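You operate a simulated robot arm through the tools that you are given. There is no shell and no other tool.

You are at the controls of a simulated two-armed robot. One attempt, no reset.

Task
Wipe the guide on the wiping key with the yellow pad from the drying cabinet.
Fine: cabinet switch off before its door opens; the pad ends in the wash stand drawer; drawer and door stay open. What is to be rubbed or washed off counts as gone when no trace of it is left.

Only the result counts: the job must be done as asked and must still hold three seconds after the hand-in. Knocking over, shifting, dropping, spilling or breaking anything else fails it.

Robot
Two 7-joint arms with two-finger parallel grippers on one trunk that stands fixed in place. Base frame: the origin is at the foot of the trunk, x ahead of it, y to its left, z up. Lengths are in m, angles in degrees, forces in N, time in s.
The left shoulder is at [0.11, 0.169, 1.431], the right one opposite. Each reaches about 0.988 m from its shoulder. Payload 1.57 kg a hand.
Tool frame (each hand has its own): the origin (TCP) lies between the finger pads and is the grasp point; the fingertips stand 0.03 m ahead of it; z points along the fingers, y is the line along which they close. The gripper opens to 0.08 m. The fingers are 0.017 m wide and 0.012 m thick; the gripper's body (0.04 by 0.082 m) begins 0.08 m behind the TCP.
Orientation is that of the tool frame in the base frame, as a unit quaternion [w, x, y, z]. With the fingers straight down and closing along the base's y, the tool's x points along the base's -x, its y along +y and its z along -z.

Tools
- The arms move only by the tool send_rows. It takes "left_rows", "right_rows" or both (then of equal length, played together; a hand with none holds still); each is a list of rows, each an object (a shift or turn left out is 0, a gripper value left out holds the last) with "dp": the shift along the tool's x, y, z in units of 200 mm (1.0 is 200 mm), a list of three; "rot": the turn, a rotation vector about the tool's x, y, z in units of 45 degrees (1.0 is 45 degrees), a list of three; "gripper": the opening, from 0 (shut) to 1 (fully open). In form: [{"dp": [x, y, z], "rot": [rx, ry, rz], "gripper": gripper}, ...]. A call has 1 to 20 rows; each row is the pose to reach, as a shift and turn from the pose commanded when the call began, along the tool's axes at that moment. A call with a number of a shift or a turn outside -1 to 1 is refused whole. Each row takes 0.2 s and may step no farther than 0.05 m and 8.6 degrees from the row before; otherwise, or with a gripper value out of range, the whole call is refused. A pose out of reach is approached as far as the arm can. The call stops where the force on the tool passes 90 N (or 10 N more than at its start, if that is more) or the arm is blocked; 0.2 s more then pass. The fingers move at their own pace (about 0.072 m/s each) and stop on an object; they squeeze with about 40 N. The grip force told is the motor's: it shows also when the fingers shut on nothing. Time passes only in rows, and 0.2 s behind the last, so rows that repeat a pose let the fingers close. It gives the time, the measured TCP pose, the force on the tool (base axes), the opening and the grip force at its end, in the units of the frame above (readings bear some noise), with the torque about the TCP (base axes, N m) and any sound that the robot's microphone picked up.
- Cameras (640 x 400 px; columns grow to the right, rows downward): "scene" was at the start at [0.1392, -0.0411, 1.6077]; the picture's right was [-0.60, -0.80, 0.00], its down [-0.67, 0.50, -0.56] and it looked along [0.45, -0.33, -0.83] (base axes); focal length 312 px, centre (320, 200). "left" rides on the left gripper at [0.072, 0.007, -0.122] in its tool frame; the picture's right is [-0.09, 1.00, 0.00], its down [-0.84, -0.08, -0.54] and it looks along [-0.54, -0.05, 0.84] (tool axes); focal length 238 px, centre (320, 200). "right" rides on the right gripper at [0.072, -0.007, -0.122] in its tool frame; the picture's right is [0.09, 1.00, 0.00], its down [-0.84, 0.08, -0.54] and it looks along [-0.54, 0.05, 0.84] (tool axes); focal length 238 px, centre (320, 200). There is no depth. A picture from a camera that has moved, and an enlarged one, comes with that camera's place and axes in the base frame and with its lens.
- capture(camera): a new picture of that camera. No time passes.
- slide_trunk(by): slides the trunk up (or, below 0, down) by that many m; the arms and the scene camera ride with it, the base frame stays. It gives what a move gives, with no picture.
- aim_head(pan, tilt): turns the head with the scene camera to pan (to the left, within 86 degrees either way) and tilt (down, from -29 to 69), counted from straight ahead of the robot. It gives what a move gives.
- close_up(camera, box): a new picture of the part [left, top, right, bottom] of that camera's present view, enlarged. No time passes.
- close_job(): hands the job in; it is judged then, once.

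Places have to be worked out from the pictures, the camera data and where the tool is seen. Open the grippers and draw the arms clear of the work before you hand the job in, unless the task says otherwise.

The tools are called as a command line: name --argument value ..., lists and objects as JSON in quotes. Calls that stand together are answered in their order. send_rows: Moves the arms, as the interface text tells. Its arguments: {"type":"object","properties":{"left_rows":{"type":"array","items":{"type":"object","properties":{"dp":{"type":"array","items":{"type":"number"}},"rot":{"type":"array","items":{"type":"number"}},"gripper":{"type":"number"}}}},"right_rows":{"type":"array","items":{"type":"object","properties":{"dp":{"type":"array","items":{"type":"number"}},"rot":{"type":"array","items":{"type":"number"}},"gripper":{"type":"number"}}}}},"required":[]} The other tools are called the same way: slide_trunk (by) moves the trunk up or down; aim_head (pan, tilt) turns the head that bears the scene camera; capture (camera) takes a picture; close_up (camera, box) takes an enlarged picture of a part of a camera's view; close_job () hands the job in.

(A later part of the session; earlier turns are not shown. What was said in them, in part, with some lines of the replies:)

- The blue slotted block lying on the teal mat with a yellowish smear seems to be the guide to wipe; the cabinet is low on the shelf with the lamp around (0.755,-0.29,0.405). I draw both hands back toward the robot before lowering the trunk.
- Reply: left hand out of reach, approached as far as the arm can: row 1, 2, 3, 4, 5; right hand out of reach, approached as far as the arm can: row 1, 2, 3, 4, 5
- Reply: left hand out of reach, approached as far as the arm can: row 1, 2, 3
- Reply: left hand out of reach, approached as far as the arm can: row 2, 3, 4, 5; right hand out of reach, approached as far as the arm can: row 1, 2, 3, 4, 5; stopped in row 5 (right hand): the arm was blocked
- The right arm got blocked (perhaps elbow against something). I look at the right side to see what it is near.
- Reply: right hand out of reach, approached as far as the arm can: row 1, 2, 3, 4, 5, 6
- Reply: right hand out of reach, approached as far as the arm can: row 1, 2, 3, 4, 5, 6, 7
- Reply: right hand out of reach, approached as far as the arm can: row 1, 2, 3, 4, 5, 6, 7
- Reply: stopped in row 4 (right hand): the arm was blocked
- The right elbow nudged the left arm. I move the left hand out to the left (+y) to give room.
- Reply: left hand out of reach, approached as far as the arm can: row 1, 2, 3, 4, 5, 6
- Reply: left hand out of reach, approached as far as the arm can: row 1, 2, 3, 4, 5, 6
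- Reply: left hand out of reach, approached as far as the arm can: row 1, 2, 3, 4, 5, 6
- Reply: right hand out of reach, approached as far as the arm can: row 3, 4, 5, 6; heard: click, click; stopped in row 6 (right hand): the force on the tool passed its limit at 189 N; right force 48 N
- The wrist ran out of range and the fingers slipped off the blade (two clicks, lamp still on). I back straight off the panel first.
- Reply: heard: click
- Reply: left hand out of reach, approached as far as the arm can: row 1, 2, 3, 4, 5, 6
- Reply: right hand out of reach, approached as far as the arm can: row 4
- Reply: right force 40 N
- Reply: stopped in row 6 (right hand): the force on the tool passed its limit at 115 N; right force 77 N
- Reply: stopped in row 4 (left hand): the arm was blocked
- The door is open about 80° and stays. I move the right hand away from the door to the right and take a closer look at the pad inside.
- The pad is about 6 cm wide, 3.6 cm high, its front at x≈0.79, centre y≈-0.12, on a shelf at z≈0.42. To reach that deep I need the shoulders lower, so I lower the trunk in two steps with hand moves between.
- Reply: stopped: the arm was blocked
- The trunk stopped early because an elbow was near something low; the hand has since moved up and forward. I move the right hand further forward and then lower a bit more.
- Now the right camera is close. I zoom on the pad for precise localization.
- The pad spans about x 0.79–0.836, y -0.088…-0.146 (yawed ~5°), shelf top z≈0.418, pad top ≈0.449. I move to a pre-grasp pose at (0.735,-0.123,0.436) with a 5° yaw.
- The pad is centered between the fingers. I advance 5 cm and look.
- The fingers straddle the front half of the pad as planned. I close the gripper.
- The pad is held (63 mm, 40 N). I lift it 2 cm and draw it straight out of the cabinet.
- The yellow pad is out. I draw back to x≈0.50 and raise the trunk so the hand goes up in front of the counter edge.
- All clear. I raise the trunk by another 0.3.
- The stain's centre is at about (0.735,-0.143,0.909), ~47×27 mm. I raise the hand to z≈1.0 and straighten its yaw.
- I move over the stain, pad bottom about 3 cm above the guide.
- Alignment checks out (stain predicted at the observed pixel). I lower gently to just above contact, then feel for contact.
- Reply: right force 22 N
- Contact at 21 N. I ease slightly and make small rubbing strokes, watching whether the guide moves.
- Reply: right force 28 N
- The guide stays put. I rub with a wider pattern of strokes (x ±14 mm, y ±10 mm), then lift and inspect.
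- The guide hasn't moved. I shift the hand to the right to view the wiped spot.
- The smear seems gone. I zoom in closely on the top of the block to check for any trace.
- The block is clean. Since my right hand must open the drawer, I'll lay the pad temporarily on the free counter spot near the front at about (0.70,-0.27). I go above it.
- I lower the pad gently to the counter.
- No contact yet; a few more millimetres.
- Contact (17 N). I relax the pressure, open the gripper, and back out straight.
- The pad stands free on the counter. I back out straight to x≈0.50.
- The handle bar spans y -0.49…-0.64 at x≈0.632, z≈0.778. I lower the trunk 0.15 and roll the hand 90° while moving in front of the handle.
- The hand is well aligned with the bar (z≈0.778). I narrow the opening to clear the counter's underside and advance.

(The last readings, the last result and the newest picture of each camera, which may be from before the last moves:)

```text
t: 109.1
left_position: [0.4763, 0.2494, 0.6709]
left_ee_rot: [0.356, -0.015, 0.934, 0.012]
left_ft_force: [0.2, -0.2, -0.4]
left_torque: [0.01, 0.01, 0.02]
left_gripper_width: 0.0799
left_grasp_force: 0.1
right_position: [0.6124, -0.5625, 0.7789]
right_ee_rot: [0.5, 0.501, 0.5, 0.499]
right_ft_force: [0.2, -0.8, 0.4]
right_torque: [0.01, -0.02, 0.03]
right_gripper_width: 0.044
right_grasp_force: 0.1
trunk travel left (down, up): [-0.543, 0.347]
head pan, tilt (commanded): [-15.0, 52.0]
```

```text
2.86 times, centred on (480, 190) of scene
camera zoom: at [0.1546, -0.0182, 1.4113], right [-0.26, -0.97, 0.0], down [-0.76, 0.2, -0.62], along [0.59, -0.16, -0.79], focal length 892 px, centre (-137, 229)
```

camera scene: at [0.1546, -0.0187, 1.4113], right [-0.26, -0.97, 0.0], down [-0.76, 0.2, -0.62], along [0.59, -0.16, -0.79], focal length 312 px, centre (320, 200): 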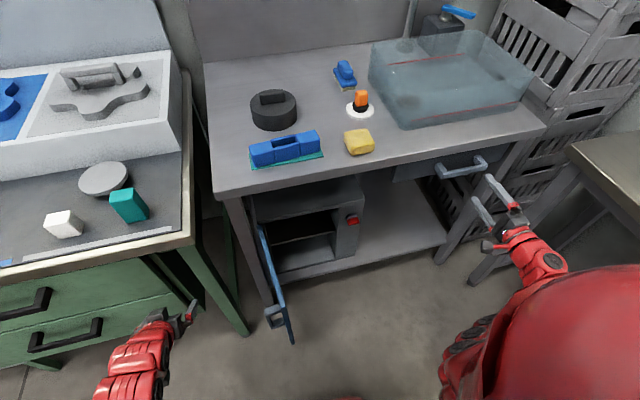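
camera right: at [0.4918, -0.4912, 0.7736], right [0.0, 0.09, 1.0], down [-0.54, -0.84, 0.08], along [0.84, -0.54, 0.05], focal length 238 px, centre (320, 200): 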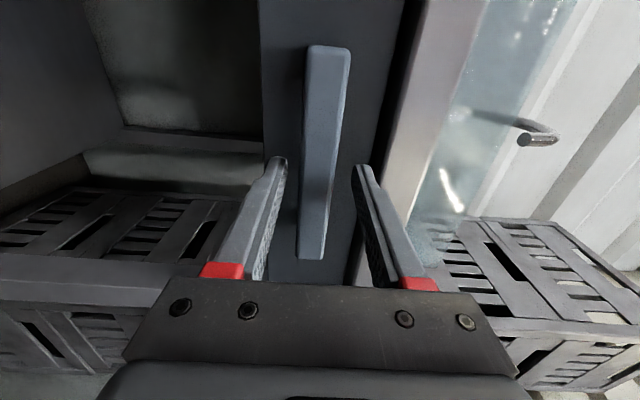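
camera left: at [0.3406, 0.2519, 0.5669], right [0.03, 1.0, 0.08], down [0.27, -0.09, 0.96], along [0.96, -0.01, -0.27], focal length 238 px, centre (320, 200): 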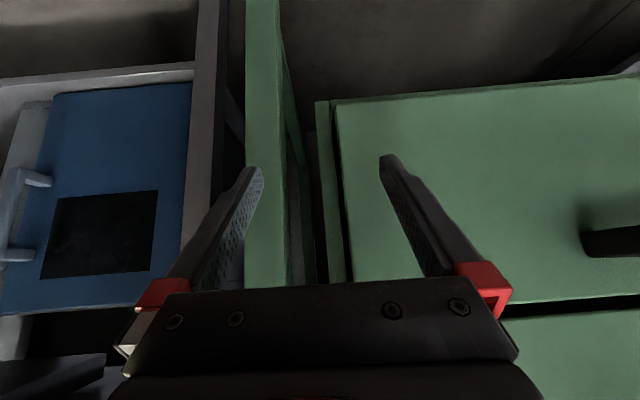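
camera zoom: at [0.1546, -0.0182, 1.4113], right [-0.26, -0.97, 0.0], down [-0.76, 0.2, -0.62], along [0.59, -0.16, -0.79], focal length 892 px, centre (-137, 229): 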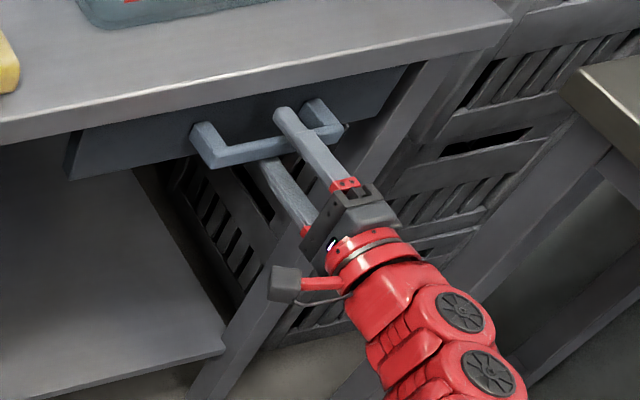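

The finger tips reach past the bar. I close on the handle.

send_rows --right_rows '[{"gripper": 0.0}, {"gripper": 0.0}, {"gripper": 0.0}]'

send_rows --right_rows '[{"dp": [0, 0, -0.05]}, {"dp": [0, 0, -0.1]}, {"dp": [0, 0, -0.15]}, {"dp": [0, 0, -0.2]}]'

capture --camera "scene"

```text
t: 109.9
left_position: [0.477, 0.2486, 0.6714]
left_ee_rot: [0.356, -0.015, 0.934, 0.012]
left_ft_force: [-0.2, 0.2, 0.0]
left_torque: [-0.01, -0.02, -0.02]
left_gripper_width: 0.08
left_grasp_force: 0.0
right_position: [0.6123, -0.562, 0.7777]
right_ee_rot: [0.498, 0.501, 0.502, 0.498]
right_ft_force: [-4.3, 3.8, -13.2]
right_torque: [-0.7, -0.19, -0.03]
right_gripper_width: 0.0216
right_grasp_force: 34.7
trunk travel left (down, up): [-0.543, 0.347]
head pan, tilt (commanded): [-15.0, 52.0]
```

```text
t: 110.9
left_position: [0.4767, 0.2475, 0.6701]
left_ee_rot: [0.356, -0.015, 0.934, 0.013]
left_ft_force: [-0.5, -0.4, -0.2]
left_torque: [-0.01, 0.02, -0.03]
left_gripper_width: 0.0801
left_grasp_force: 0.0
right_position: [0.5731, -0.5627, 0.776]
right_ee_rot: [0.499, 0.501, 0.501, 0.499]
right_ft_force: [-1.2, 3.8, -14.0]
right_torque: [-0.49, -0.15, 0.27]
right_gripper_width: 0.0219
right_grasp_force: 34.8
trunk travel left (down, up): [-0.543, 0.347]
head pan, tilt (commanded): [-15.0, 52.0]
```

```text
taken
camera scene: at [0.1561, -0.0193, 1.411], right [-0.26, -0.97, 0.0], down [-0.76, 0.2, -0.61], along [0.59, -0.16, -0.79], focal length 312 px, centre (320, 200)
```

scene: 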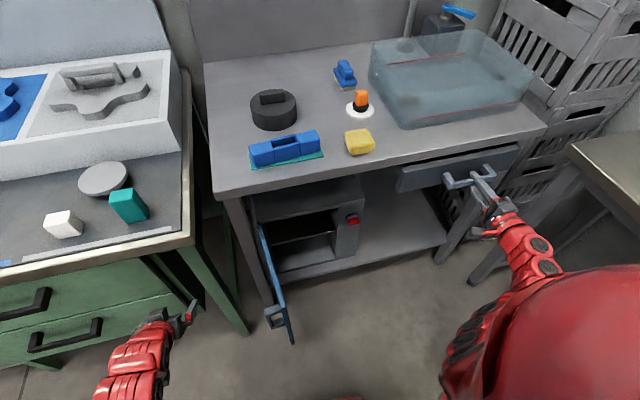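

The drawer slides well. I keep pulling, about 12 cm more.

send_rows --right_rows '[{"dp": [0, -0.012, -0.1]}, {"dp": [0, -0.012, -0.2]}, {"dp": [0, -0.012, -0.3]}, {"dp": [0, -0.012, -0.4]}, {"dp": [0, -0.012, -0.5]}, {"dp": [0, -0.012, -0.6]}]'

capture --camera "scene"

capture --camera "right"

```text
t: 112.3
left_position: [0.476, 0.2499, 0.6716]
left_ee_rot: [0.356, -0.016, 0.934, 0.013]
left_ft_force: [-0.3, 0.1, 0.4]
left_torque: [0.01, -0.02, 0.0]
left_gripper_width: 0.0802
left_grasp_force: 0.0
right_position: [0.4537, -0.5627, 0.7766]
right_ee_rot: [0.5, 0.5, 0.501, 0.499]
right_ft_force: [-1.4, -0.3, 3.5]
right_torque: [0.12, -0.18, -0.54]
right_gripper_width: 0.0217
right_grasp_force: 35.0
trunk travel left (down, up): [-0.543, 0.347]
head pan, tilt (commanded): [-15.0, 52.0]
```

```text
taken
camera scene: at [0.1538, -0.0181, 1.4113], right [-0.26, -0.97, 0.0], down [-0.76, 0.2, -0.62], along [0.6, -0.16, -0.79], focal length 312 px, centre (320, 200)
```

scene: 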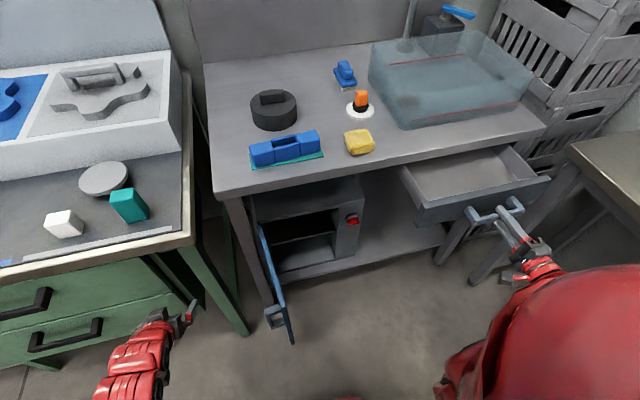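

```text
taken
camera right: at [0.3339, -0.4912, 0.7711], right [0.0, 0.09, 1.0], down [-0.54, -0.84, 0.08], along [0.84, -0.54, 0.05], focal length 238 px, centre (320, 200)
```

right: 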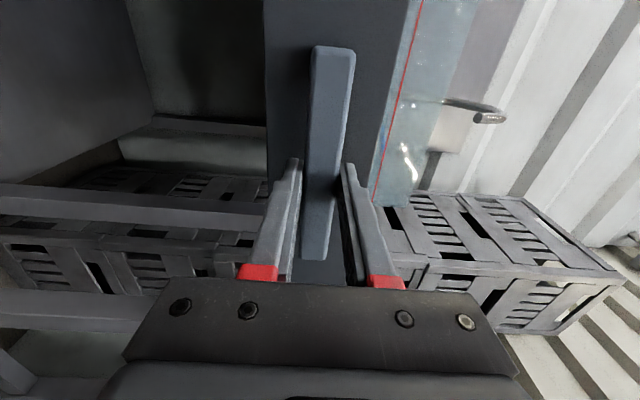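

The drawer is open 16 cm and empty. I pull about 4 cm more for easier access.

send_rows --right_rows '[{"dp": [0, 0, -0.07]}, {"dp": [0, 0, -0.14]}, {"dp": [0, 0, -0.2]}]'

capture --camera "scene"

```text
t: 113.1
left_position: [0.4771, 0.2482, 0.6716]
left_ee_rot: [0.356, -0.015, 0.934, 0.012]
left_ft_force: [0.4, 0.2, -0.1]
left_torque: [0.04, 0.0, 0.03]
left_gripper_width: 0.08
left_grasp_force: 0.0
right_position: [0.4118, -0.5621, 0.7783]
right_ee_rot: [0.5, 0.501, 0.5, 0.499]
right_ft_force: [-1.8, -7.6, 1.8]
right_torque: [0.24, -0.14, 0.41]
right_gripper_width: 0.0219
right_grasp_force: 34.6
trunk travel left (down, up): [-0.543, 0.347]
head pan, tilt (commanded): [-15.0, 52.0]
```

```text
taken
camera scene: at [0.1542, -0.0194, 1.4113], right [-0.26, -0.97, 0.0], down [-0.76, 0.2, -0.62], along [0.59, -0.16, -0.79], focal length 312 px, centre (320, 200)
```

scene: 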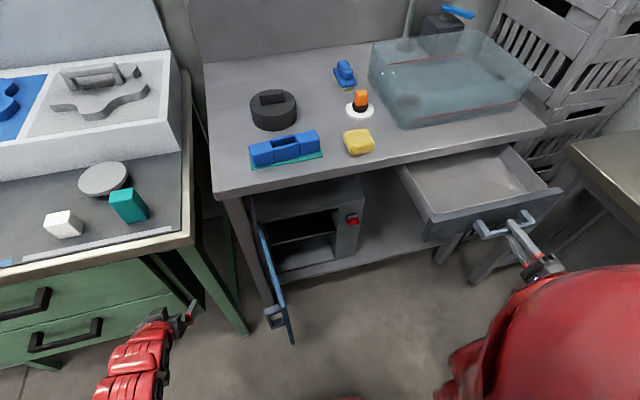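

The drawer is open about 20 cm. I release the handle and back off.

send_rows --right_rows '[{"gripper": 0.6}, {"gripper": 0.6}, {"gripper": 0.6}, {"dp": [0, 0, -0.1]}, {"dp": [0, 0, -0.2]}, {"dp": [0, 0, -0.3]}, {"dp": [0, 0, -0.3]}]'

capture --camera "scene"

capture --camera "right"

```text
t: 114.7
left_position: [0.4765, 0.25, 0.6702]
left_ee_rot: [0.356, -0.015, 0.934, 0.012]
left_ft_force: [0.8, 0.0, 0.2]
left_torque: [0.0, -0.02, -0.01]
left_gripper_width: 0.0799
left_grasp_force: 0.1
right_position: [0.3528, -0.561, 0.7776]
right_ee_rot: [0.5, 0.501, 0.5, 0.499]
right_ft_force: [-0.2, 0.1, 0.3]
right_torque: [0.01, 0.0, 0.03]
right_gripper_width: 0.0481
right_grasp_force: 0.0
trunk travel left (down, up): [-0.543, 0.347]
head pan, tilt (commanded): [-15.0, 52.0]
```

```text
taken
camera scene: at [0.1548, -0.0183, 1.4112], right [-0.26, -0.97, 0.0], down [-0.76, 0.2, -0.62], along [0.59, -0.16, -0.79], focal length 312 px, centre (320, 200)
```

scene: 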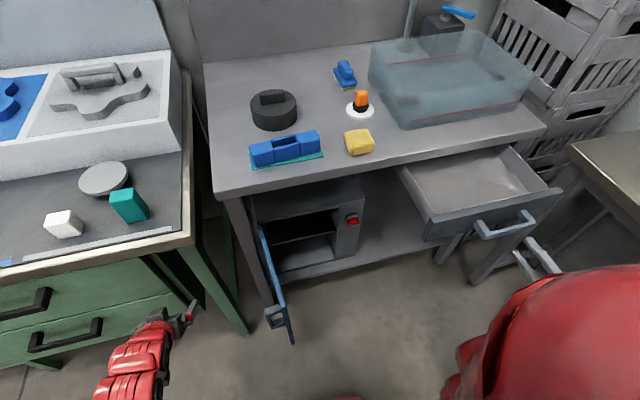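

```text
taken
camera right: at [0.2329, -0.4897, 0.7713], right [0.0, 0.09, 1.0], down [-0.54, -0.84, 0.08], along [0.84, -0.54, 0.05], focal length 238 px, centre (320, 200)
```

right: 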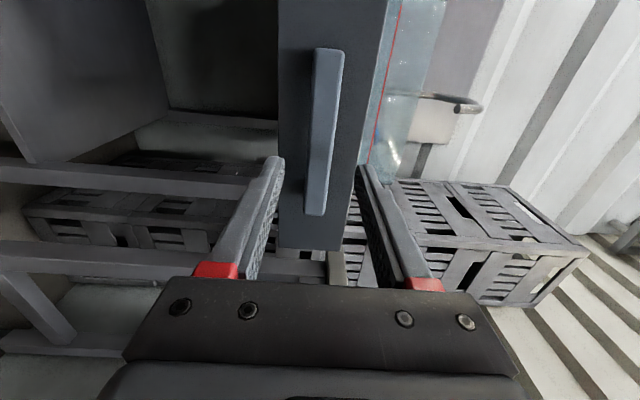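

Free of the handle. I raise the trunk 0.2 and bring the right hand toward the pad above the counter.

slide_trunk --by 0.2

send_rows --right_rows '[{"dp": [0.1, 0.08, 0.15]}, {"dp": [0.2, 0.16, 0.3]}, {"dp": [0.35, 0.24, 0.45]}, {"dp": [0.5, 0.32, 0.6]}, {"dp": [0.65, 0.38, 0.75]}, {"dp": [0.8, 0.4, 0.9]}, {"dp": [0.95, 0.4, 1.0]}]'

capture --camera "scene"

capture --camera "right"

```text
t: 116.9
left_position: [0.4762, 0.249, 0.872]
left_ee_rot: [0.357, -0.015, 0.934, 0.012]
left_ft_force: [-0.3, 1.0, -0.4]
left_torque: [0.0, 0.02, 0.02]
left_gripper_width: 0.08
left_grasp_force: 0.0
right_position: [0.353, -0.5599, 0.9769]
right_ee_rot: [0.5, 0.501, 0.5, 0.499]
right_ft_force: [0.3, -0.2, 0.1]
right_torque: [0.01, 0.01, -0.01]
right_gripper_width: 0.0481
right_grasp_force: 0.2
trunk travel left (down, up): [-0.743, 0.147]
head pan, tilt (commanded): [-15.0, 52.0]
```

```text
t: 118.5
left_position: [0.4771, 0.2498, 0.8718]
left_ee_rot: [0.357, -0.015, 0.934, 0.012]
left_ft_force: [-0.3, -0.1, 0.0]
left_torque: [0.0, 0.02, 0.03]
left_gripper_width: 0.08
left_grasp_force: 0.0
right_position: [0.5523, -0.3715, 1.0591]
right_ee_rot: [0.5, 0.5, 0.501, 0.499]
right_ft_force: [0.1, 0.0, -0.3]
right_torque: [0.0, 0.02, 0.02]
right_gripper_width: 0.048
right_grasp_force: 0.0
trunk travel left (down, up): [-0.743, 0.147]
head pan, tilt (commanded): [-15.0, 52.0]
```

```text
taken
camera scene: at [0.1548, -0.0175, 1.6113], right [-0.26, -0.97, 0.0], down [-0.76, 0.2, -0.62], along [0.59, -0.16, -0.79], focal length 312 px, centre (320, 200)
```

scene: 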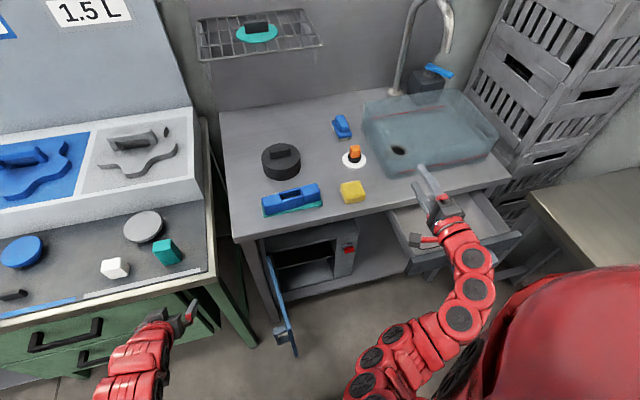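

```text
taken
camera right: at [0.4325, -0.3002, 1.0549], right [0.0, 0.09, 1.0], down [-0.54, -0.84, 0.08], along [0.84, -0.54, 0.05], focal length 238 px, centre (320, 200)
```

right: 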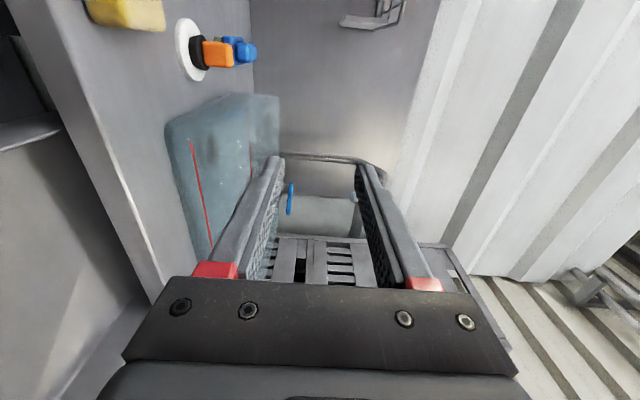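

Now I pitch the hand down (fingers to point down, closing along x) in the free space over the counter, first 45°.

send_rows --right_rows '[{"dp": [0.03, 0.02, 0.05], "rot": [0.17, 0, 0], "gripper": 1.0}, {"dp": [0.07, 0.04, 0.1], "rot": [0.34, 0, 0]}, {"dp": [0.1, 0.06, 0.15], "rot": [0.51, 0, 0]}, {"dp": [0.13, 0.08, 0.2], "rot": [0.68, 0, 0]}, {"dp": [0.17, 0.1, 0.25], "rot": [0.85, 0, 0]}, {"dp": [0.2, 0.1, 0.3], "rot": [1.0, 0, 0]}, {"dp": [0.2, 0.1, 0.3], "rot": [1.0, 0, 0]}]'

capture --camera "scene"

capture --camera "right"

```text
t: 120.1
left_position: [0.4757, 0.2493, 0.8721]
left_ee_rot: [0.357, -0.016, 0.934, 0.012]
left_ft_force: [-0.4, -0.3, 0.0]
left_torque: [-0.04, -0.01, -0.03]
left_gripper_width: 0.0802
left_grasp_force: 0.1
right_position: [0.6124, -0.3298, 1.0778]
right_ee_rot: [0.27, 0.655, 0.653, 0.27]
right_ft_force: [-0.5, -0.4, 1.3]
right_torque: [-0.01, -0.01, 0.01]
right_gripper_width: 0.0801
right_grasp_force: 0.1
trunk travel left (down, up): [-0.743, 0.147]
head pan, tilt (commanded): [-15.0, 52.0]
```

```text
taken
camera scene: at [0.1545, -0.0172, 1.6113], right [-0.26, -0.97, 0.0], down [-0.76, 0.2, -0.62], along [0.59, -0.16, -0.79], focal length 312 px, centre (320, 200)
```

scene: 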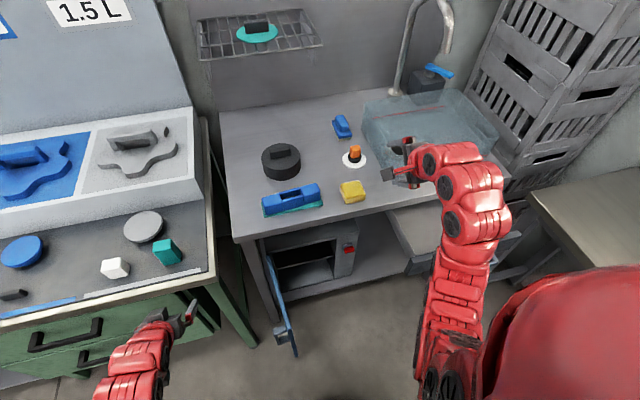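

```text
taken
camera right: at [0.5241, -0.2596, 1.1602], right [0.71, 0.09, 0.7], down [-0.33, -0.84, 0.44], along [0.63, -0.54, -0.56], focal length 238 px, centre (320, 200)
```

right: 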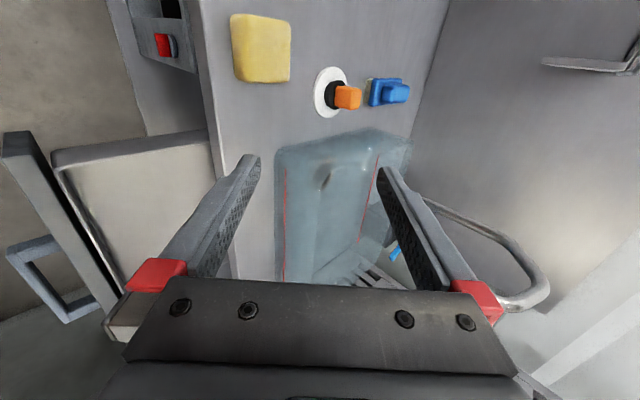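

The arm follows well. I pitch the remaining 45° and move toward the pad.

send_rows --right_rows '[{"dp": [0.04, 0, 0.05], "rot": [0.17, 0, 0]}, {"dp": [0.08, 0, 0.1], "rot": [0.34, 0, 0]}, {"dp": [0.12, 0, 0.15], "rot": [0.51, 0, 0]}, {"dp": [0.16, 0, 0.2], "rot": [0.68, 0, 0]}, {"dp": [0.2, 0, 0.25], "rot": [0.85, 0, 0]}, {"dp": [0.25, 0, 0.3], "rot": [1.0, 0, 0]}, {"dp": [0.25, 0, 0.3], "rot": [1.0, 0, 0]}]'

capture --camera "scene"

capture --camera "right"

```text
t: 121.7
left_position: [0.4769, 0.2502, 0.8714]
left_ee_rot: [0.357, -0.015, 0.934, 0.012]
left_ft_force: [0.0, -0.4, -1.0]
left_torque: [-0.02, -0.01, 0.01]
left_gripper_width: 0.0803
left_grasp_force: 0.0
right_position: [0.6544, -0.2815, 1.0347]
right_ee_rot: [-0.001, 0.707, 0.707, 0.0]
right_ft_force: [1.0, 0.0, 0.6]
right_torque: [0.0, -0.02, 0.0]
right_gripper_width: 0.0801
right_grasp_force: 0.0
right hand out of reach, approached as far as the arm can: row 5
trunk travel left (down, up): [-0.743, 0.147]
head pan, tilt (commanded): [-15.0, 52.0]
```

```text
taken
camera scene: at [0.1541, -0.018, 1.6113], right [-0.26, -0.97, 0.0], down [-0.76, 0.2, -0.62], along [0.59, -0.16, -0.79], focal length 312 px, centre (320, 200)
```

scene: 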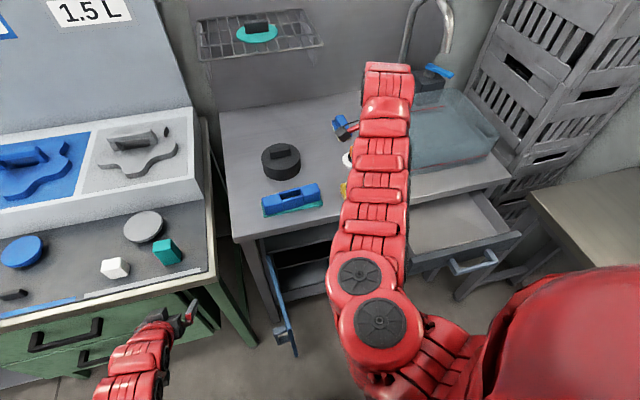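

```text
taken
camera right: at [0.6491, -0.2105, 1.1572], right [1.0, 0.09, 0.0], down [0.08, -0.84, 0.54], along [0.05, -0.54, -0.84], focal length 238 px, centre (320, 200)
```

right: 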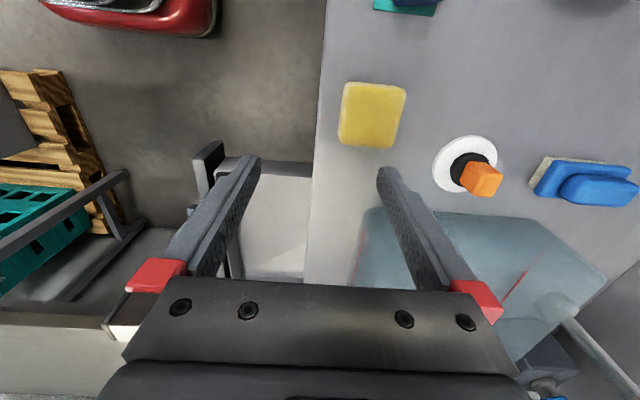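

Fingers now point down (closing along x). I zoom in on the pad to get its exact location.

close_up --camera "right" --box '[310, 60, 430, 170]'

```text
3.64 times, centred on (370, 115) of right
camera zoom: at [0.6491, -0.2105, 1.1572], right [1.0, 0.09, 0.0], down [0.08, -0.84, 0.54], along [0.05, -0.54, -0.84], focal length 867 px, centre (138, 509)
```

zoom: 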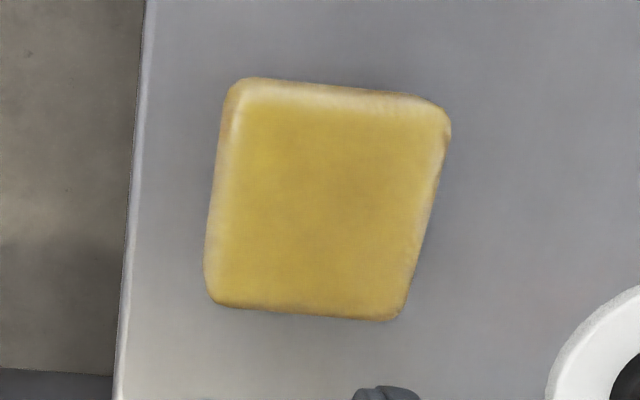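

The pad is about 6×6 cm on top, centred at (0.709,-0.2695). I move above it, then descend.

send_rows --right_rows '[{"dp": [0.02, 0.1, 0.1]}, {"dp": [0.04, 0.2, 0.2]}, {"dp": [0.06, 0.273, 0.35]}, {"dp": [0.06, 0.273, 0.35]}]'

capture --camera "right"

```text
t: 122.7
left_position: [0.4763, 0.2491, 0.8709]
left_ee_rot: [0.357, -0.015, 0.934, 0.012]
left_ft_force: [0.2, -0.7, -0.7]
left_torque: [0.05, 0.0, -0.02]
left_gripper_width: 0.08
left_grasp_force: 0.1
right_position: [0.7098, -0.2693, 0.9662]
right_ee_rot: [0.0, 0.708, 0.706, -0.001]
right_ft_force: [0.1, -0.3, -0.4]
right_torque: [0.0, 0.03, -0.03]
right_gripper_width: 0.0801
right_grasp_force: 0.1
trunk travel left (down, up): [-0.743, 0.147]
head pan, tilt (commanded): [-15.0, 52.0]
```

```text
taken
camera right: at [0.7051, -0.1982, 1.0887], right [1.0, 0.09, 0.0], down [0.08, -0.84, 0.54], along [0.05, -0.54, -0.84], focal length 238 px, centre (320, 200)
```

right: 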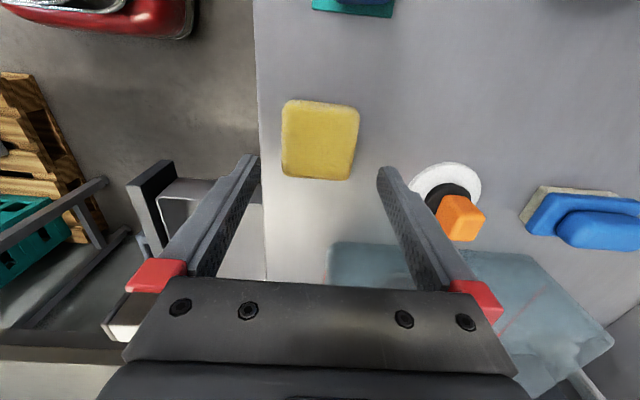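

Well aligned. I descend to grasp height and close.

send_rows --right_rows '[{"dp": [0, 0, 0.1]}, {"dp": [0, 0, 0.2]}, {"dp": [0, 0, 0.28]}, {"dp": [0, 0, 0.325]}, {"dp": [0, 0, 0.325], "gripper": 0.0}, {"dp": [0, 0, 0.325], "gripper": 0.0}, {"dp": [0, 0, 0.325], "gripper": 0.0}]'

capture --camera "right"

```text
t: 124.3
left_position: [0.4774, 0.2499, 0.8714]
left_ee_rot: [0.357, -0.014, 0.934, 0.011]
left_ft_force: [-0.1, -1.0, -0.2]
left_torque: [-0.01, 0.02, -0.01]
left_gripper_width: 0.0799
left_grasp_force: 0.0
right_position: [0.703, -0.268, 0.9059]
right_ee_rot: [-0.002, 0.707, 0.707, 0.001]
right_ft_force: [-0.5, -0.4, -0.2]
right_torque: [0.01, -0.02, 0.02]
right_gripper_width: 0.0637
right_grasp_force: 40.0
right hand out of reach, approached as far as the arm can: row 2, 3, 4, 5, 6, 7
trunk travel left (down, up): [-0.743, 0.147]
head pan, tilt (commanded): [-15.0, 52.0]
```

```text
taken
camera right: at [0.6993, -0.1966, 1.0282], right [1.0, 0.09, 0.0], down [0.08, -0.84, 0.54], along [0.05, -0.54, -0.84], focal length 238 px, centre (320, 200)
```

right: 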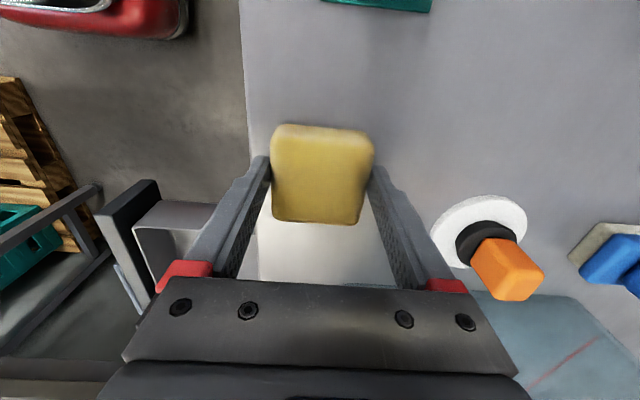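

The pad is gripped again. I lift it 12 cm and move it toward the open drawer.

send_rows --right_rows '[{"dp": [0, 0, -0.1]}, {"dp": [0, 0, -0.25]}, {"dp": [0, 0, -0.4]}, {"dp": [0, 0, -0.55]}]'

send_rows --right_rows '[{"dp": [-0.05, -0.15, 0]}, {"dp": [-0.15, -0.3, 0]}, {"dp": [-0.28, -0.45, 0]}, {"dp": [-0.42, -0.6, 0]}, {"dp": [-0.56, -0.715, 0]}, {"dp": [-0.7, -0.715, 0]}]'

capture --camera "right"

capture --camera "scene"

```text
t: 125.3
left_position: [0.4755, 0.249, 0.8703]
left_ee_rot: [0.357, -0.016, 0.934, 0.013]
left_ft_force: [-0.5, -0.4, 0.1]
left_torque: [-0.01, 0.01, 0.0]
left_gripper_width: 0.0798
left_grasp_force: 0.0
right_position: [0.7044, -0.268, 1.0192]
right_ee_rot: [0.0, 0.707, 0.707, -0.001]
right_ft_force: [-0.2, 0.1, -0.1]
right_torque: [0.0, -0.04, 0.01]
right_gripper_width: 0.0641
right_grasp_force: 39.6
trunk travel left (down, up): [-0.743, 0.147]
head pan, tilt (commanded): [-15.0, 52.0]
```

```text
t: 126.7
left_position: [0.4763, 0.2495, 0.8724]
left_ee_rot: [0.357, -0.015, 0.934, 0.012]
left_ft_force: [0.1, 0.1, -0.2]
left_torque: [0.01, -0.03, 0.01]
left_gripper_width: 0.0801
left_grasp_force: 0.0
right_position: [0.5843, -0.4158, 1.0148]
right_ee_rot: [-0.002, 0.707, 0.707, -0.001]
right_ft_force: [0.2, 0.1, 0.0]
right_torque: [0.02, -0.02, 0.02]
right_gripper_width: 0.0636
right_grasp_force: 40.0
right hand out of reach, approached as far as the arm can: row 3, 4, 5, 6
trunk travel left (down, up): [-0.743, 0.147]
head pan, tilt (commanded): [-15.0, 52.0]
```

```text
taken
camera right: at [0.5805, -0.3456, 1.137], right [1.0, 0.09, 0.0], down [0.08, -0.84, 0.54], along [0.05, -0.54, -0.84], focal length 238 px, centre (320, 200)
```

right: 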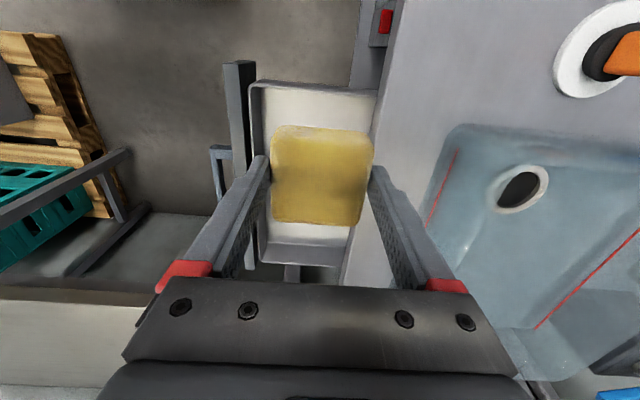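

```text
taken
camera scene: at [0.155, -0.0182, 1.6112], right [-0.26, -0.97, 0.0], down [-0.76, 0.2, -0.62], along [0.59, -0.16, -0.79], focal length 312 px, centre (320, 200)
```

scene: 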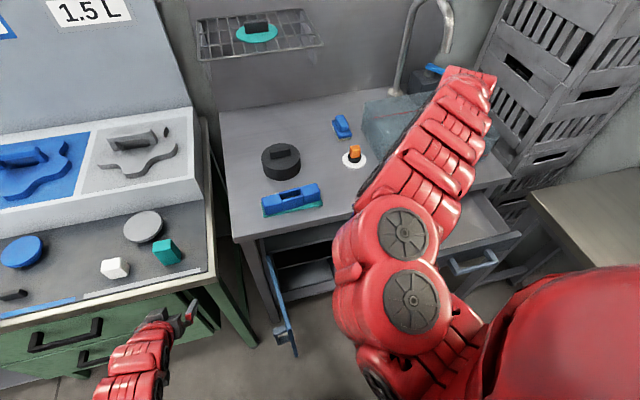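

The drawer's inside spans roughly x 0.51–0.65, y -0.395…-0.67. I shift to above its middle at about (0.573,-0.53).

send_rows --right_rows '[{"dp": [-0.15, -0.02, 0]}, {"dp": [-0.3, -0.04, 0]}, {"dp": [-0.45, -0.06, 0]}, {"dp": [-0.57, -0.06, 0]}, {"dp": [-0.57, -0.06, 0]}]'

capture --camera "right"

capture --camera "scene"

```text
t: 127.9
left_position: [0.4769, 0.2504, 0.8716]
left_ee_rot: [0.357, -0.016, 0.934, 0.012]
left_ft_force: [-0.1, 0.2, 0.7]
left_torque: [-0.02, -0.04, -0.04]
left_gripper_width: 0.08
left_grasp_force: 0.1
right_position: [0.572, -0.5321, 1.0157]
right_ee_rot: [-0.002, 0.707, 0.707, -0.001]
right_ft_force: [-0.4, 0.4, 0.0]
right_torque: [-0.02, 0.03, -0.02]
right_gripper_width: 0.0638
right_grasp_force: 40.1
trunk travel left (down, up): [-0.743, 0.147]
head pan, tilt (commanded): [-15.0, 52.0]
```

```text
taken
camera right: at [0.5668, -0.4616, 1.1382], right [1.0, 0.09, 0.0], down [0.08, -0.84, 0.54], along [0.05, -0.54, -0.84], focal length 238 px, centre (320, 200)
```

right: 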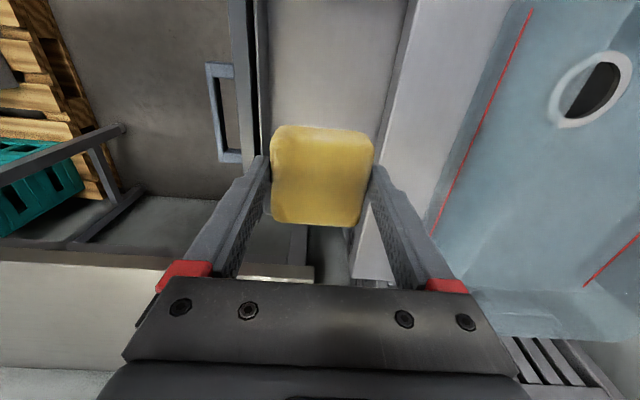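

```text
taken
camera scene: at [0.1548, -0.0169, 1.6113], right [-0.26, -0.97, 0.0], down [-0.76, 0.2, -0.62], along [0.59, -0.16, -0.79], focal length 312 px, centre (320, 200)
```

scene: 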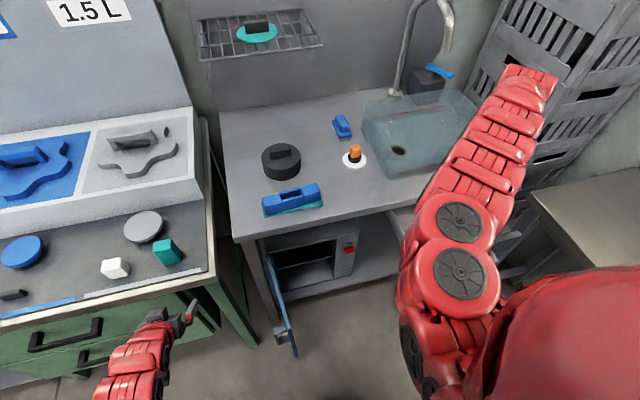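

The pad is centred over the drawer opening. I lower using the trunk, in steps, checking for contact.

send_rows --right_rows '[{"dp": [0, 0.02, 0]}, {"dp": [0, 0.02, 0]}]'

slide_trunk --by -0.13

capture --camera "right"

capture --camera "scene"

```text
t: 128.5
left_position: [0.4765, 0.2491, 0.871]
left_ee_rot: [0.357, -0.015, 0.934, 0.012]
left_ft_force: [0.2, 0.0, -0.6]
left_torque: [0.0, 0.0, 0.0]
left_gripper_width: 0.0801
left_grasp_force: 0.1
right_position: [0.5739, -0.533, 1.0151]
right_ee_rot: [-0.001, 0.707, 0.707, -0.001]
right_ft_force: [-0.2, 0.7, -0.5]
right_torque: [0.0, 0.03, 0.0]
right_gripper_width: 0.0637
right_grasp_force: 39.9
trunk travel left (down, up): [-0.743, 0.147]
head pan, tilt (commanded): [-15.0, 52.0]
```

```text
t: 130.0
left_position: [0.4763, 0.2482, 0.7423]
left_ee_rot: [0.356, -0.015, 0.934, 0.012]
left_ft_force: [0.0, 0.6, -0.5]
left_torque: [0.0, -0.01, 0.0]
left_gripper_width: 0.0799
left_grasp_force: 0.0
right_position: [0.576, -0.5343, 0.8841]
right_ee_rot: [-0.001, 0.708, 0.706, -0.001]
right_ft_force: [-0.8, -0.4, -0.6]
right_torque: [-0.02, -0.01, -0.02]
right_gripper_width: 0.0635
right_grasp_force: 40.3
trunk travel left (down, up): [-0.613, 0.277]
head pan, tilt (commanded): [-15.0, 52.0]
```

```text
taken
camera right: at [0.5699, -0.4625, 1.0075], right [1.0, 0.09, 0.0], down [0.08, -0.84, 0.54], along [0.05, -0.54, -0.84], focal length 238 px, centre (320, 200)
```

right: 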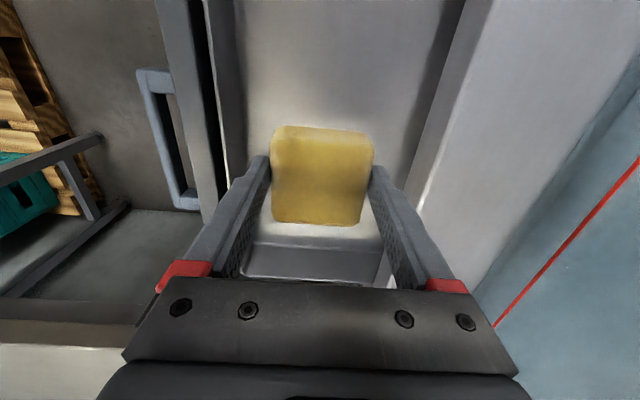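

```text
taken
camera scene: at [0.1546, -0.0183, 1.4813], right [-0.26, -0.97, 0.0], down [-0.76, 0.2, -0.62], along [0.59, -0.16, -0.79], focal length 312 px, centre (320, 200)
```

scene: 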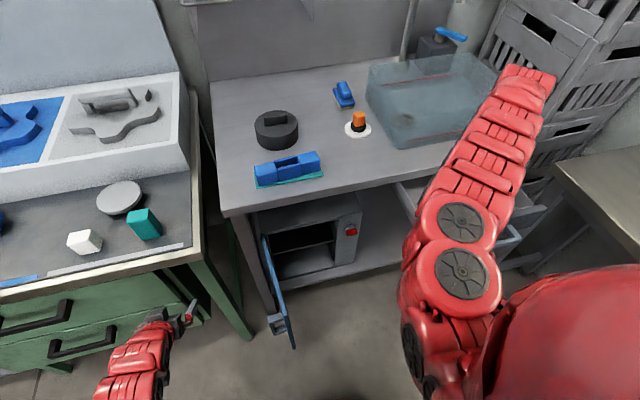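

The pad is inside the drawer outline, about 4–7 cm above its floor. I lower the trunk 5 cm more, then finish with the arm in small steps.

slide_trunk --by -0.05

capture --camera "right"

```text
t: 131.0
left_position: [0.4771, 0.25, 0.6913]
left_ee_rot: [0.357, -0.015, 0.934, 0.011]
left_ft_force: [1.1, 2.0, 0.1]
left_torque: [0.02, -0.02, -0.01]
left_gripper_width: 0.0798
left_grasp_force: 0.1
right_position: [0.5748, -0.5334, 0.8347]
right_ee_rot: [-0.001, 0.708, 0.706, 0.0]
right_ft_force: [-0.5, -0.1, 0.2]
right_torque: [0.0, 0.02, -0.01]
right_gripper_width: 0.0638
right_grasp_force: 39.8
trunk travel left (down, up): [-0.563, 0.327]
head pan, tilt (commanded): [-15.0, 52.0]
```

```text
taken
camera right: at [0.5699, -0.4625, 0.9575], right [1.0, 0.09, 0.0], down [0.08, -0.84, 0.54], along [0.05, -0.54, -0.84], focal length 238 px, centre (320, 200)
```

right: 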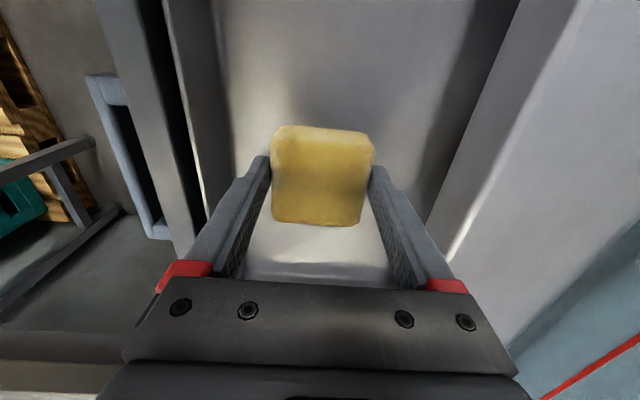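

No contact yet. I lower with the arm 12 mm in small steps.

send_rows --right_rows '[{"dp": [0, 0, 0.02]}, {"dp": [0, 0, 0.04]}, {"dp": [0, 0, 0.06]}]'

```text
t: 131.8
left_position: [0.4767, 0.2503, 0.6912]
left_ee_rot: [0.357, -0.016, 0.934, 0.013]
left_ft_force: [0.1, -0.1, 0.3]
left_torque: [-0.01, 0.0, -0.02]
left_gripper_width: 0.08
left_grasp_force: 0.1
right_position: [0.5755, -0.5326, 0.8226]
right_ee_rot: [0.0, 0.708, 0.706, -0.001]
right_ft_force: [-0.7, -1.1, -0.2]
right_torque: [-0.01, -0.02, -0.02]
right_gripper_width: 0.0636
right_grasp_force: 39.9
trunk travel left (down, up): [-0.563, 0.327]
head pan, tilt (commanded): [-15.0, 52.0]
```

No contact yet at TCP z 0.823 (pad bottom ≈0.778). I go another 8 mm.

send_rows --right_rows '[{"dp": [0, 0, 0.015]}, {"dp": [0, 0, 0.03]}, {"dp": [0, 0, 0.04]}]'

capture --camera "right"

```text
t: 132.6
left_position: [0.4766, 0.2498, 0.6926]
left_ee_rot: [0.357, -0.015, 0.934, 0.012]
left_ft_force: [0.2, -0.6, 0.0]
left_torque: [-0.01, -0.01, -0.01]
left_gripper_width: 0.0801
left_grasp_force: 0.1
right_position: [0.5743, -0.5339, 0.8144]
right_ee_rot: [-0.001, 0.707, 0.707, -0.001]
right_ft_force: [-0.2, -0.2, 0.3]
right_torque: [-0.02, -0.03, 0.03]
right_gripper_width: 0.0636
right_grasp_force: 39.7
trunk travel left (down, up): [-0.563, 0.327]
head pan, tilt (commanded): [-15.0, 52.0]
```

```text
taken
camera right: at [0.5701, -0.4628, 0.9366], right [1.0, 0.09, 0.0], down [0.08, -0.84, 0.54], along [0.05, -0.54, -0.84], focal length 238 px, centre (320, 200)
```

right: 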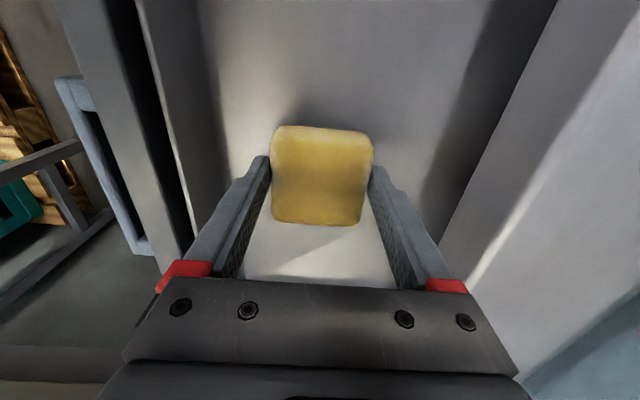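

Still free; the shadow shows the floor is close. I continue in 3 mm steps.

send_rows --right_rows '[{"dp": [0, 0, 0.015]}, {"dp": [0, 0, 0.03]}, {"dp": [0, 0, 0.045]}]'

```text
t: 133.4
left_position: [0.4767, 0.2494, 0.6908]
left_ee_rot: [0.357, -0.015, 0.934, 0.012]
left_ft_force: [-0.5, -0.4, 0.1]
left_torque: [0.01, 0.01, 0.0]
left_gripper_width: 0.0796
left_grasp_force: 0.1
right_position: [0.5747, -0.5323, 0.8064]
right_ee_rot: [-0.001, 0.707, 0.707, -0.001]
right_ft_force: [0.3, 0.3, -0.6]
right_torque: [0.01, 0.02, -0.01]
right_gripper_width: 0.0639
right_grasp_force: 40.0
trunk travel left (down, up): [-0.563, 0.327]
head pan, tilt (commanded): [-15.0, 52.0]
```

send_rows --right_rows '[{"dp": [0, 0, 0.015]}, {"dp": [0, 0, 0.03]}, {"dp": [0, 0, 0.045]}]'

capture --camera "right"

```text
t: 134.2
left_position: [0.476, 0.2504, 0.6914]
left_ee_rot: [0.357, -0.015, 0.934, 0.012]
left_ft_force: [-0.2, 1.4, 1.1]
left_torque: [-0.01, 0.0, -0.02]
left_gripper_width: 0.0801
left_grasp_force: 0.1
right_position: [0.5742, -0.5333, 0.7999]
right_ee_rot: [0.001, 0.708, 0.706, -0.001]
right_ft_force: [0.5, 0.3, 8.9]
right_torque: [0.28, 0.05, 0.01]
right_gripper_width: 0.0639
right_grasp_force: 40.7
trunk travel left (down, up): [-0.563, 0.327]
head pan, tilt (commanded): [-15.0, 52.0]
```

```text
taken
camera right: at [0.5695, -0.462, 0.9213], right [1.0, 0.09, 0.0], down [0.08, -0.84, 0.54], along [0.05, -0.54, -0.84], focal length 238 px, centre (320, 200)
```

right: 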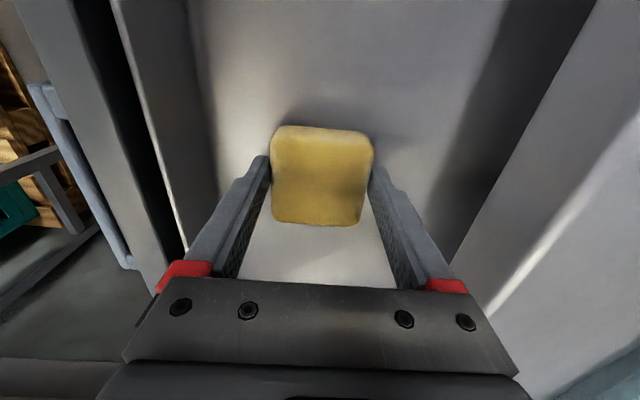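

Contact with the drawer floor (9 N). I relieve the pressure slightly and open the gripper.

send_rows --right_rows '[{"dp": [0, 0, -0.008]}, {"dp": [0, 0, -0.008], "gripper": 1.0}, {"dp": [0, 0, -0.008], "gripper": 1.0}, {"dp": [0, 0, -0.008], "gripper": 1.0}]'

capture --camera "right"

```text
t: 135.2
left_position: [0.4764, 0.2479, 0.6913]
left_ee_rot: [0.357, -0.015, 0.934, 0.011]
left_ft_force: [0.1, 0.1, 0.2]
left_torque: [0.02, 0.04, -0.03]
left_gripper_width: 0.0799
left_grasp_force: 0.0
right_position: [0.5739, -0.5338, 0.7981]
right_ee_rot: [-0.001, 0.707, 0.707, -0.001]
right_ft_force: [0.8, -0.8, 0.2]
right_torque: [0.02, 0.01, 0.02]
right_gripper_width: 0.08
right_grasp_force: 0.0
trunk travel left (down, up): [-0.563, 0.327]
head pan, tilt (commanded): [-15.0, 52.0]
```

```text
taken
camera right: at [0.5695, -0.4626, 0.9212], right [1.0, 0.09, 0.0], down [0.08, -0.84, 0.54], along [0.05, -0.54, -0.84], focal length 238 px, centre (320, 200)
```

right: 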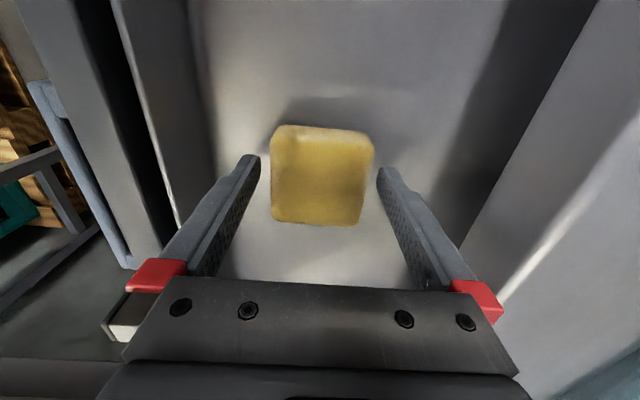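

The pad lies in the drawer, released. I rise straight up using the trunk.

slide_trunk --by 0.2

capture --camera "right"

capture --camera "scene"

```text
t: 137.3
left_position: [0.4755, 0.2492, 0.8918]
left_ee_rot: [0.356, -0.015, 0.934, 0.012]
left_ft_force: [0.1, -0.7, 0.2]
left_torque: [0.02, -0.01, 0.0]
left_gripper_width: 0.0801
left_grasp_force: 0.0
right_position: [0.5742, -0.5344, 0.9993]
right_ee_rot: [-0.001, 0.708, 0.706, -0.001]
right_ft_force: [0.1, 0.3, 0.4]
right_torque: [-0.02, 0.0, 0.01]
right_gripper_width: 0.0801
right_grasp_force: 0.0
trunk travel left (down, up): [-0.763, 0.127]
head pan, tilt (commanded): [-15.0, 52.0]
```

```text
taken
camera right: at [0.5697, -0.4627, 1.1212], right [1.0, 0.09, 0.0], down [0.08, -0.84, 0.54], along [0.05, -0.54, -0.84], focal length 238 px, centre (320, 200)
```

right: 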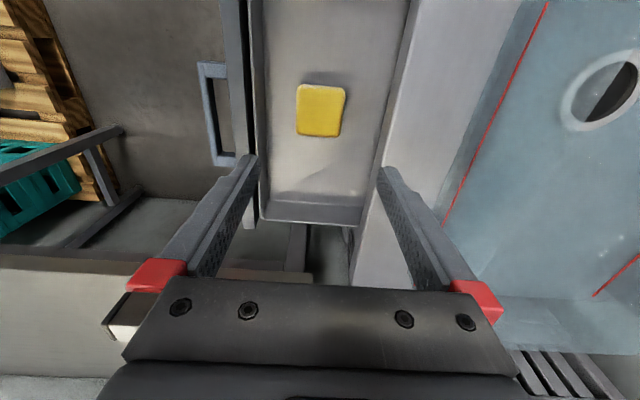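

```text
taken
camera scene: at [0.1549, -0.0183, 1.6312], right [-0.26, -0.97, 0.0], down [-0.76, 0.2, -0.62], along [0.59, -0.16, -0.79], focal length 312 px, centre (320, 200)
```

scene: 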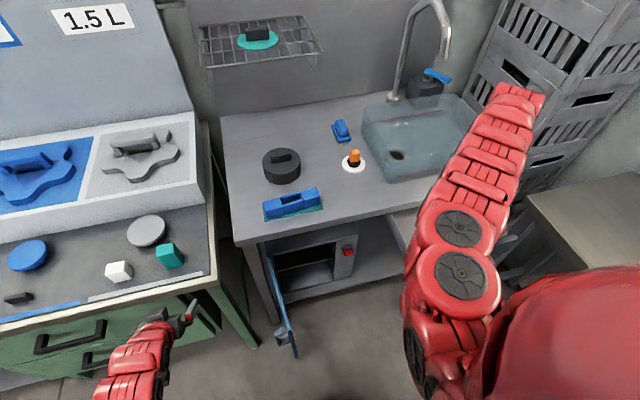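

The pad lies in the drawer. I raise further to draw the arms clear, and then check the drawer, door and switch from the head camera.

slide_trunk --by 0.1

send_rows --right_rows '[{"dp": [-0.05, -0.05, -0.05]}, {"dp": [-0.1, -0.1, -0.1]}, {"dp": [-0.15, -0.15, -0.15]}, {"dp": [-0.2, -0.2, -0.2]}]'

aim_head --pan -35 --tilt 55

capture --camera "scene"

capture --camera "right"

```text
t: 138.7
left_position: [0.4776, 0.2493, 0.9908]
left_ee_rot: [0.357, -0.015, 0.934, 0.012]
left_ft_force: [1.2, 0.6, -0.3]
left_torque: [0.02, 0.0, 0.0]
left_gripper_width: 0.08
left_grasp_force: 0.1
right_position: [0.5745, -0.5343, 1.0975]
right_ee_rot: [-0.001, 0.708, 0.707, 0.0]
right_ft_force: [-0.4, 0.3, -0.5]
right_torque: [-0.01, -0.01, -0.01]
right_gripper_width: 0.0798
right_grasp_force: 0.0
trunk travel left (down, up): [-0.863, 0.027]
head pan, tilt (commanded): [-15.0, 52.0]
```

```text
t: 139.7
left_position: [0.4759, 0.249, 0.9915]
left_ee_rot: [0.357, -0.015, 0.934, 0.012]
left_ft_force: [1.2, -0.7, 0.2]
left_torque: [0.02, 0.0, 0.0]
left_gripper_width: 0.0801
left_grasp_force: 0.0
right_position: [0.5332, -0.5746, 1.1388]
right_ee_rot: [-0.001, 0.707, 0.707, -0.001]
right_ft_force: [-0.2, -0.1, -0.2]
right_torque: [0.01, -0.01, -0.01]
right_gripper_width: 0.0795
right_grasp_force: 0.1
trunk travel left (down, up): [-0.863, 0.027]
head pan, tilt (commanded): [-15.0, 52.0]
```

```text
t: 140.5
left_position: [0.4762, 0.2497, 0.9913]
left_ee_rot: [0.356, -0.015, 0.934, 0.013]
left_ft_force: [0.1, -0.1, 0.4]
left_torque: [0.0, -0.01, 0.01]
left_gripper_width: 0.0801
left_grasp_force: 0.1
right_position: [0.5348, -0.5749, 1.1389]
right_ee_rot: [-0.001, 0.707, 0.707, -0.001]
right_ft_force: [-0.2, 0.2, 0.1]
right_torque: [-0.01, 0.01, -0.01]
right_gripper_width: 0.0798
right_grasp_force: 0.0
trunk travel left (down, up): [-0.863, 0.027]
head pan, tilt (commanded): [-35.0, 55.0]
```

```text
taken
camera scene: at [0.1415, -0.04, 1.7274], right [-0.57, -0.82, 0.0], down [-0.67, 0.47, -0.57], along [0.47, -0.33, -0.82], focal length 312 px, centre (320, 200)
```

scene: 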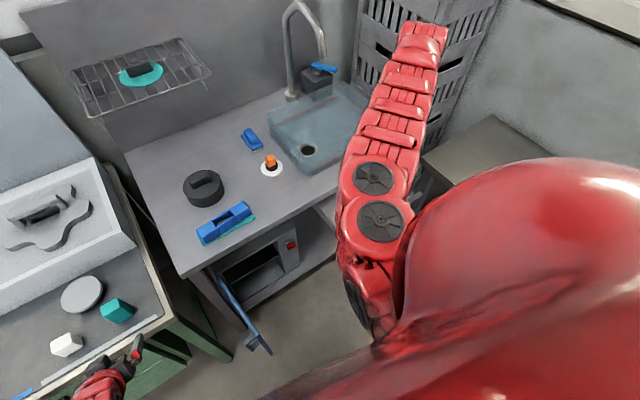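

```text
taken
camera right: at [0.5291, -0.5035, 1.2611], right [1.0, 0.09, 0.0], down [0.08, -0.84, 0.54], along [0.05, -0.54, -0.84], focal length 238 px, centre (320, 200)
```

right: 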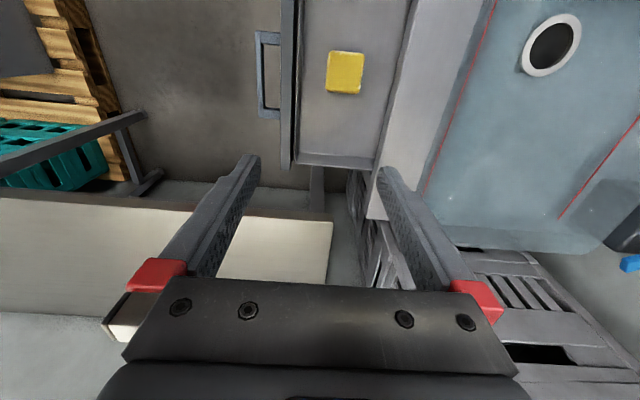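

The pad rests in the open drawer, door open, lamp dark. I check the guide's surface once more and the cabinet switch.

close_up --camera "scene" --box '[180, 190, 270, 255]'

close_up --camera "scene" --box '[190, 215, 340, 365]'

```text
6.15 times, centred on (225, 222) of scene
camera zoom: at [0.1415, -0.04, 1.7274], right [-0.57, -0.82, 0.0], down [-0.67, 0.47, -0.57], along [0.47, -0.33, -0.82], focal length 1920 px, centre (905, 62)
```

zoom: 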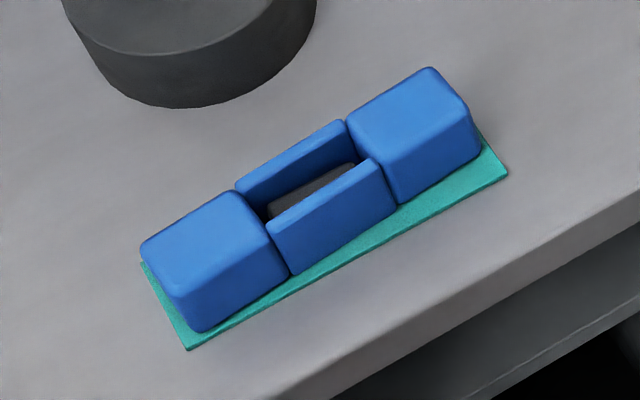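

```text
2.67 times, centred on (265, 290) of scene
camera zoom: at [0.1415, -0.04, 1.7274], right [-0.57, -0.82, 0.0], down [-0.67, 0.47, -0.57], along [0.47, -0.33, -0.82], focal length 832 px, centre (467, -40)
```

zoom: 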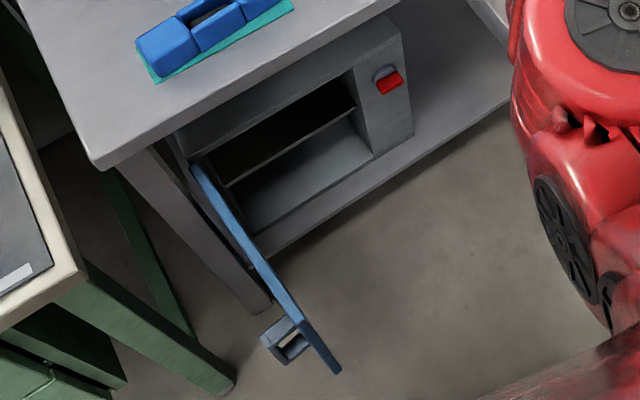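

The guide sits on its key on the teal mat with no trace of the smear left. The pad is in the open drawer, the cabinet is off with its door open, and both grippers are open and clear. I hand the job in.

close_job

```text
The job is handed in.
```

I wiped the guide on the wiping key with the yellow pad and handed the job in; the result is not known yet.

- **Guide:** The yellow smear was on the top of its right block. After rubbing, close-up views showed no trace left, and the guide had not moved. I did not get a view of its back face.
- **Cabinet:** I turned the switch off (lamp dark) before opening the door. The door is still open, at about 80°.
- **Pad:** It lies on the floor of the wash stand drawer, which is open about 20 cm. I set the pad down on the counter for a moment so the same hand could open the drawer.
- **Arms:** Both grippers are open and clear of the work.

There were two hard contacts. On my first try at the switch, the fingers slipped off, clicked it twice and pressed the cabinet front with up to 189 N. The switch returned to ON and I saw no shift of the cabinet. Later the gripper pressed the opening door with up to 115 N. I saw no sign of anything being knocked over or shifted.
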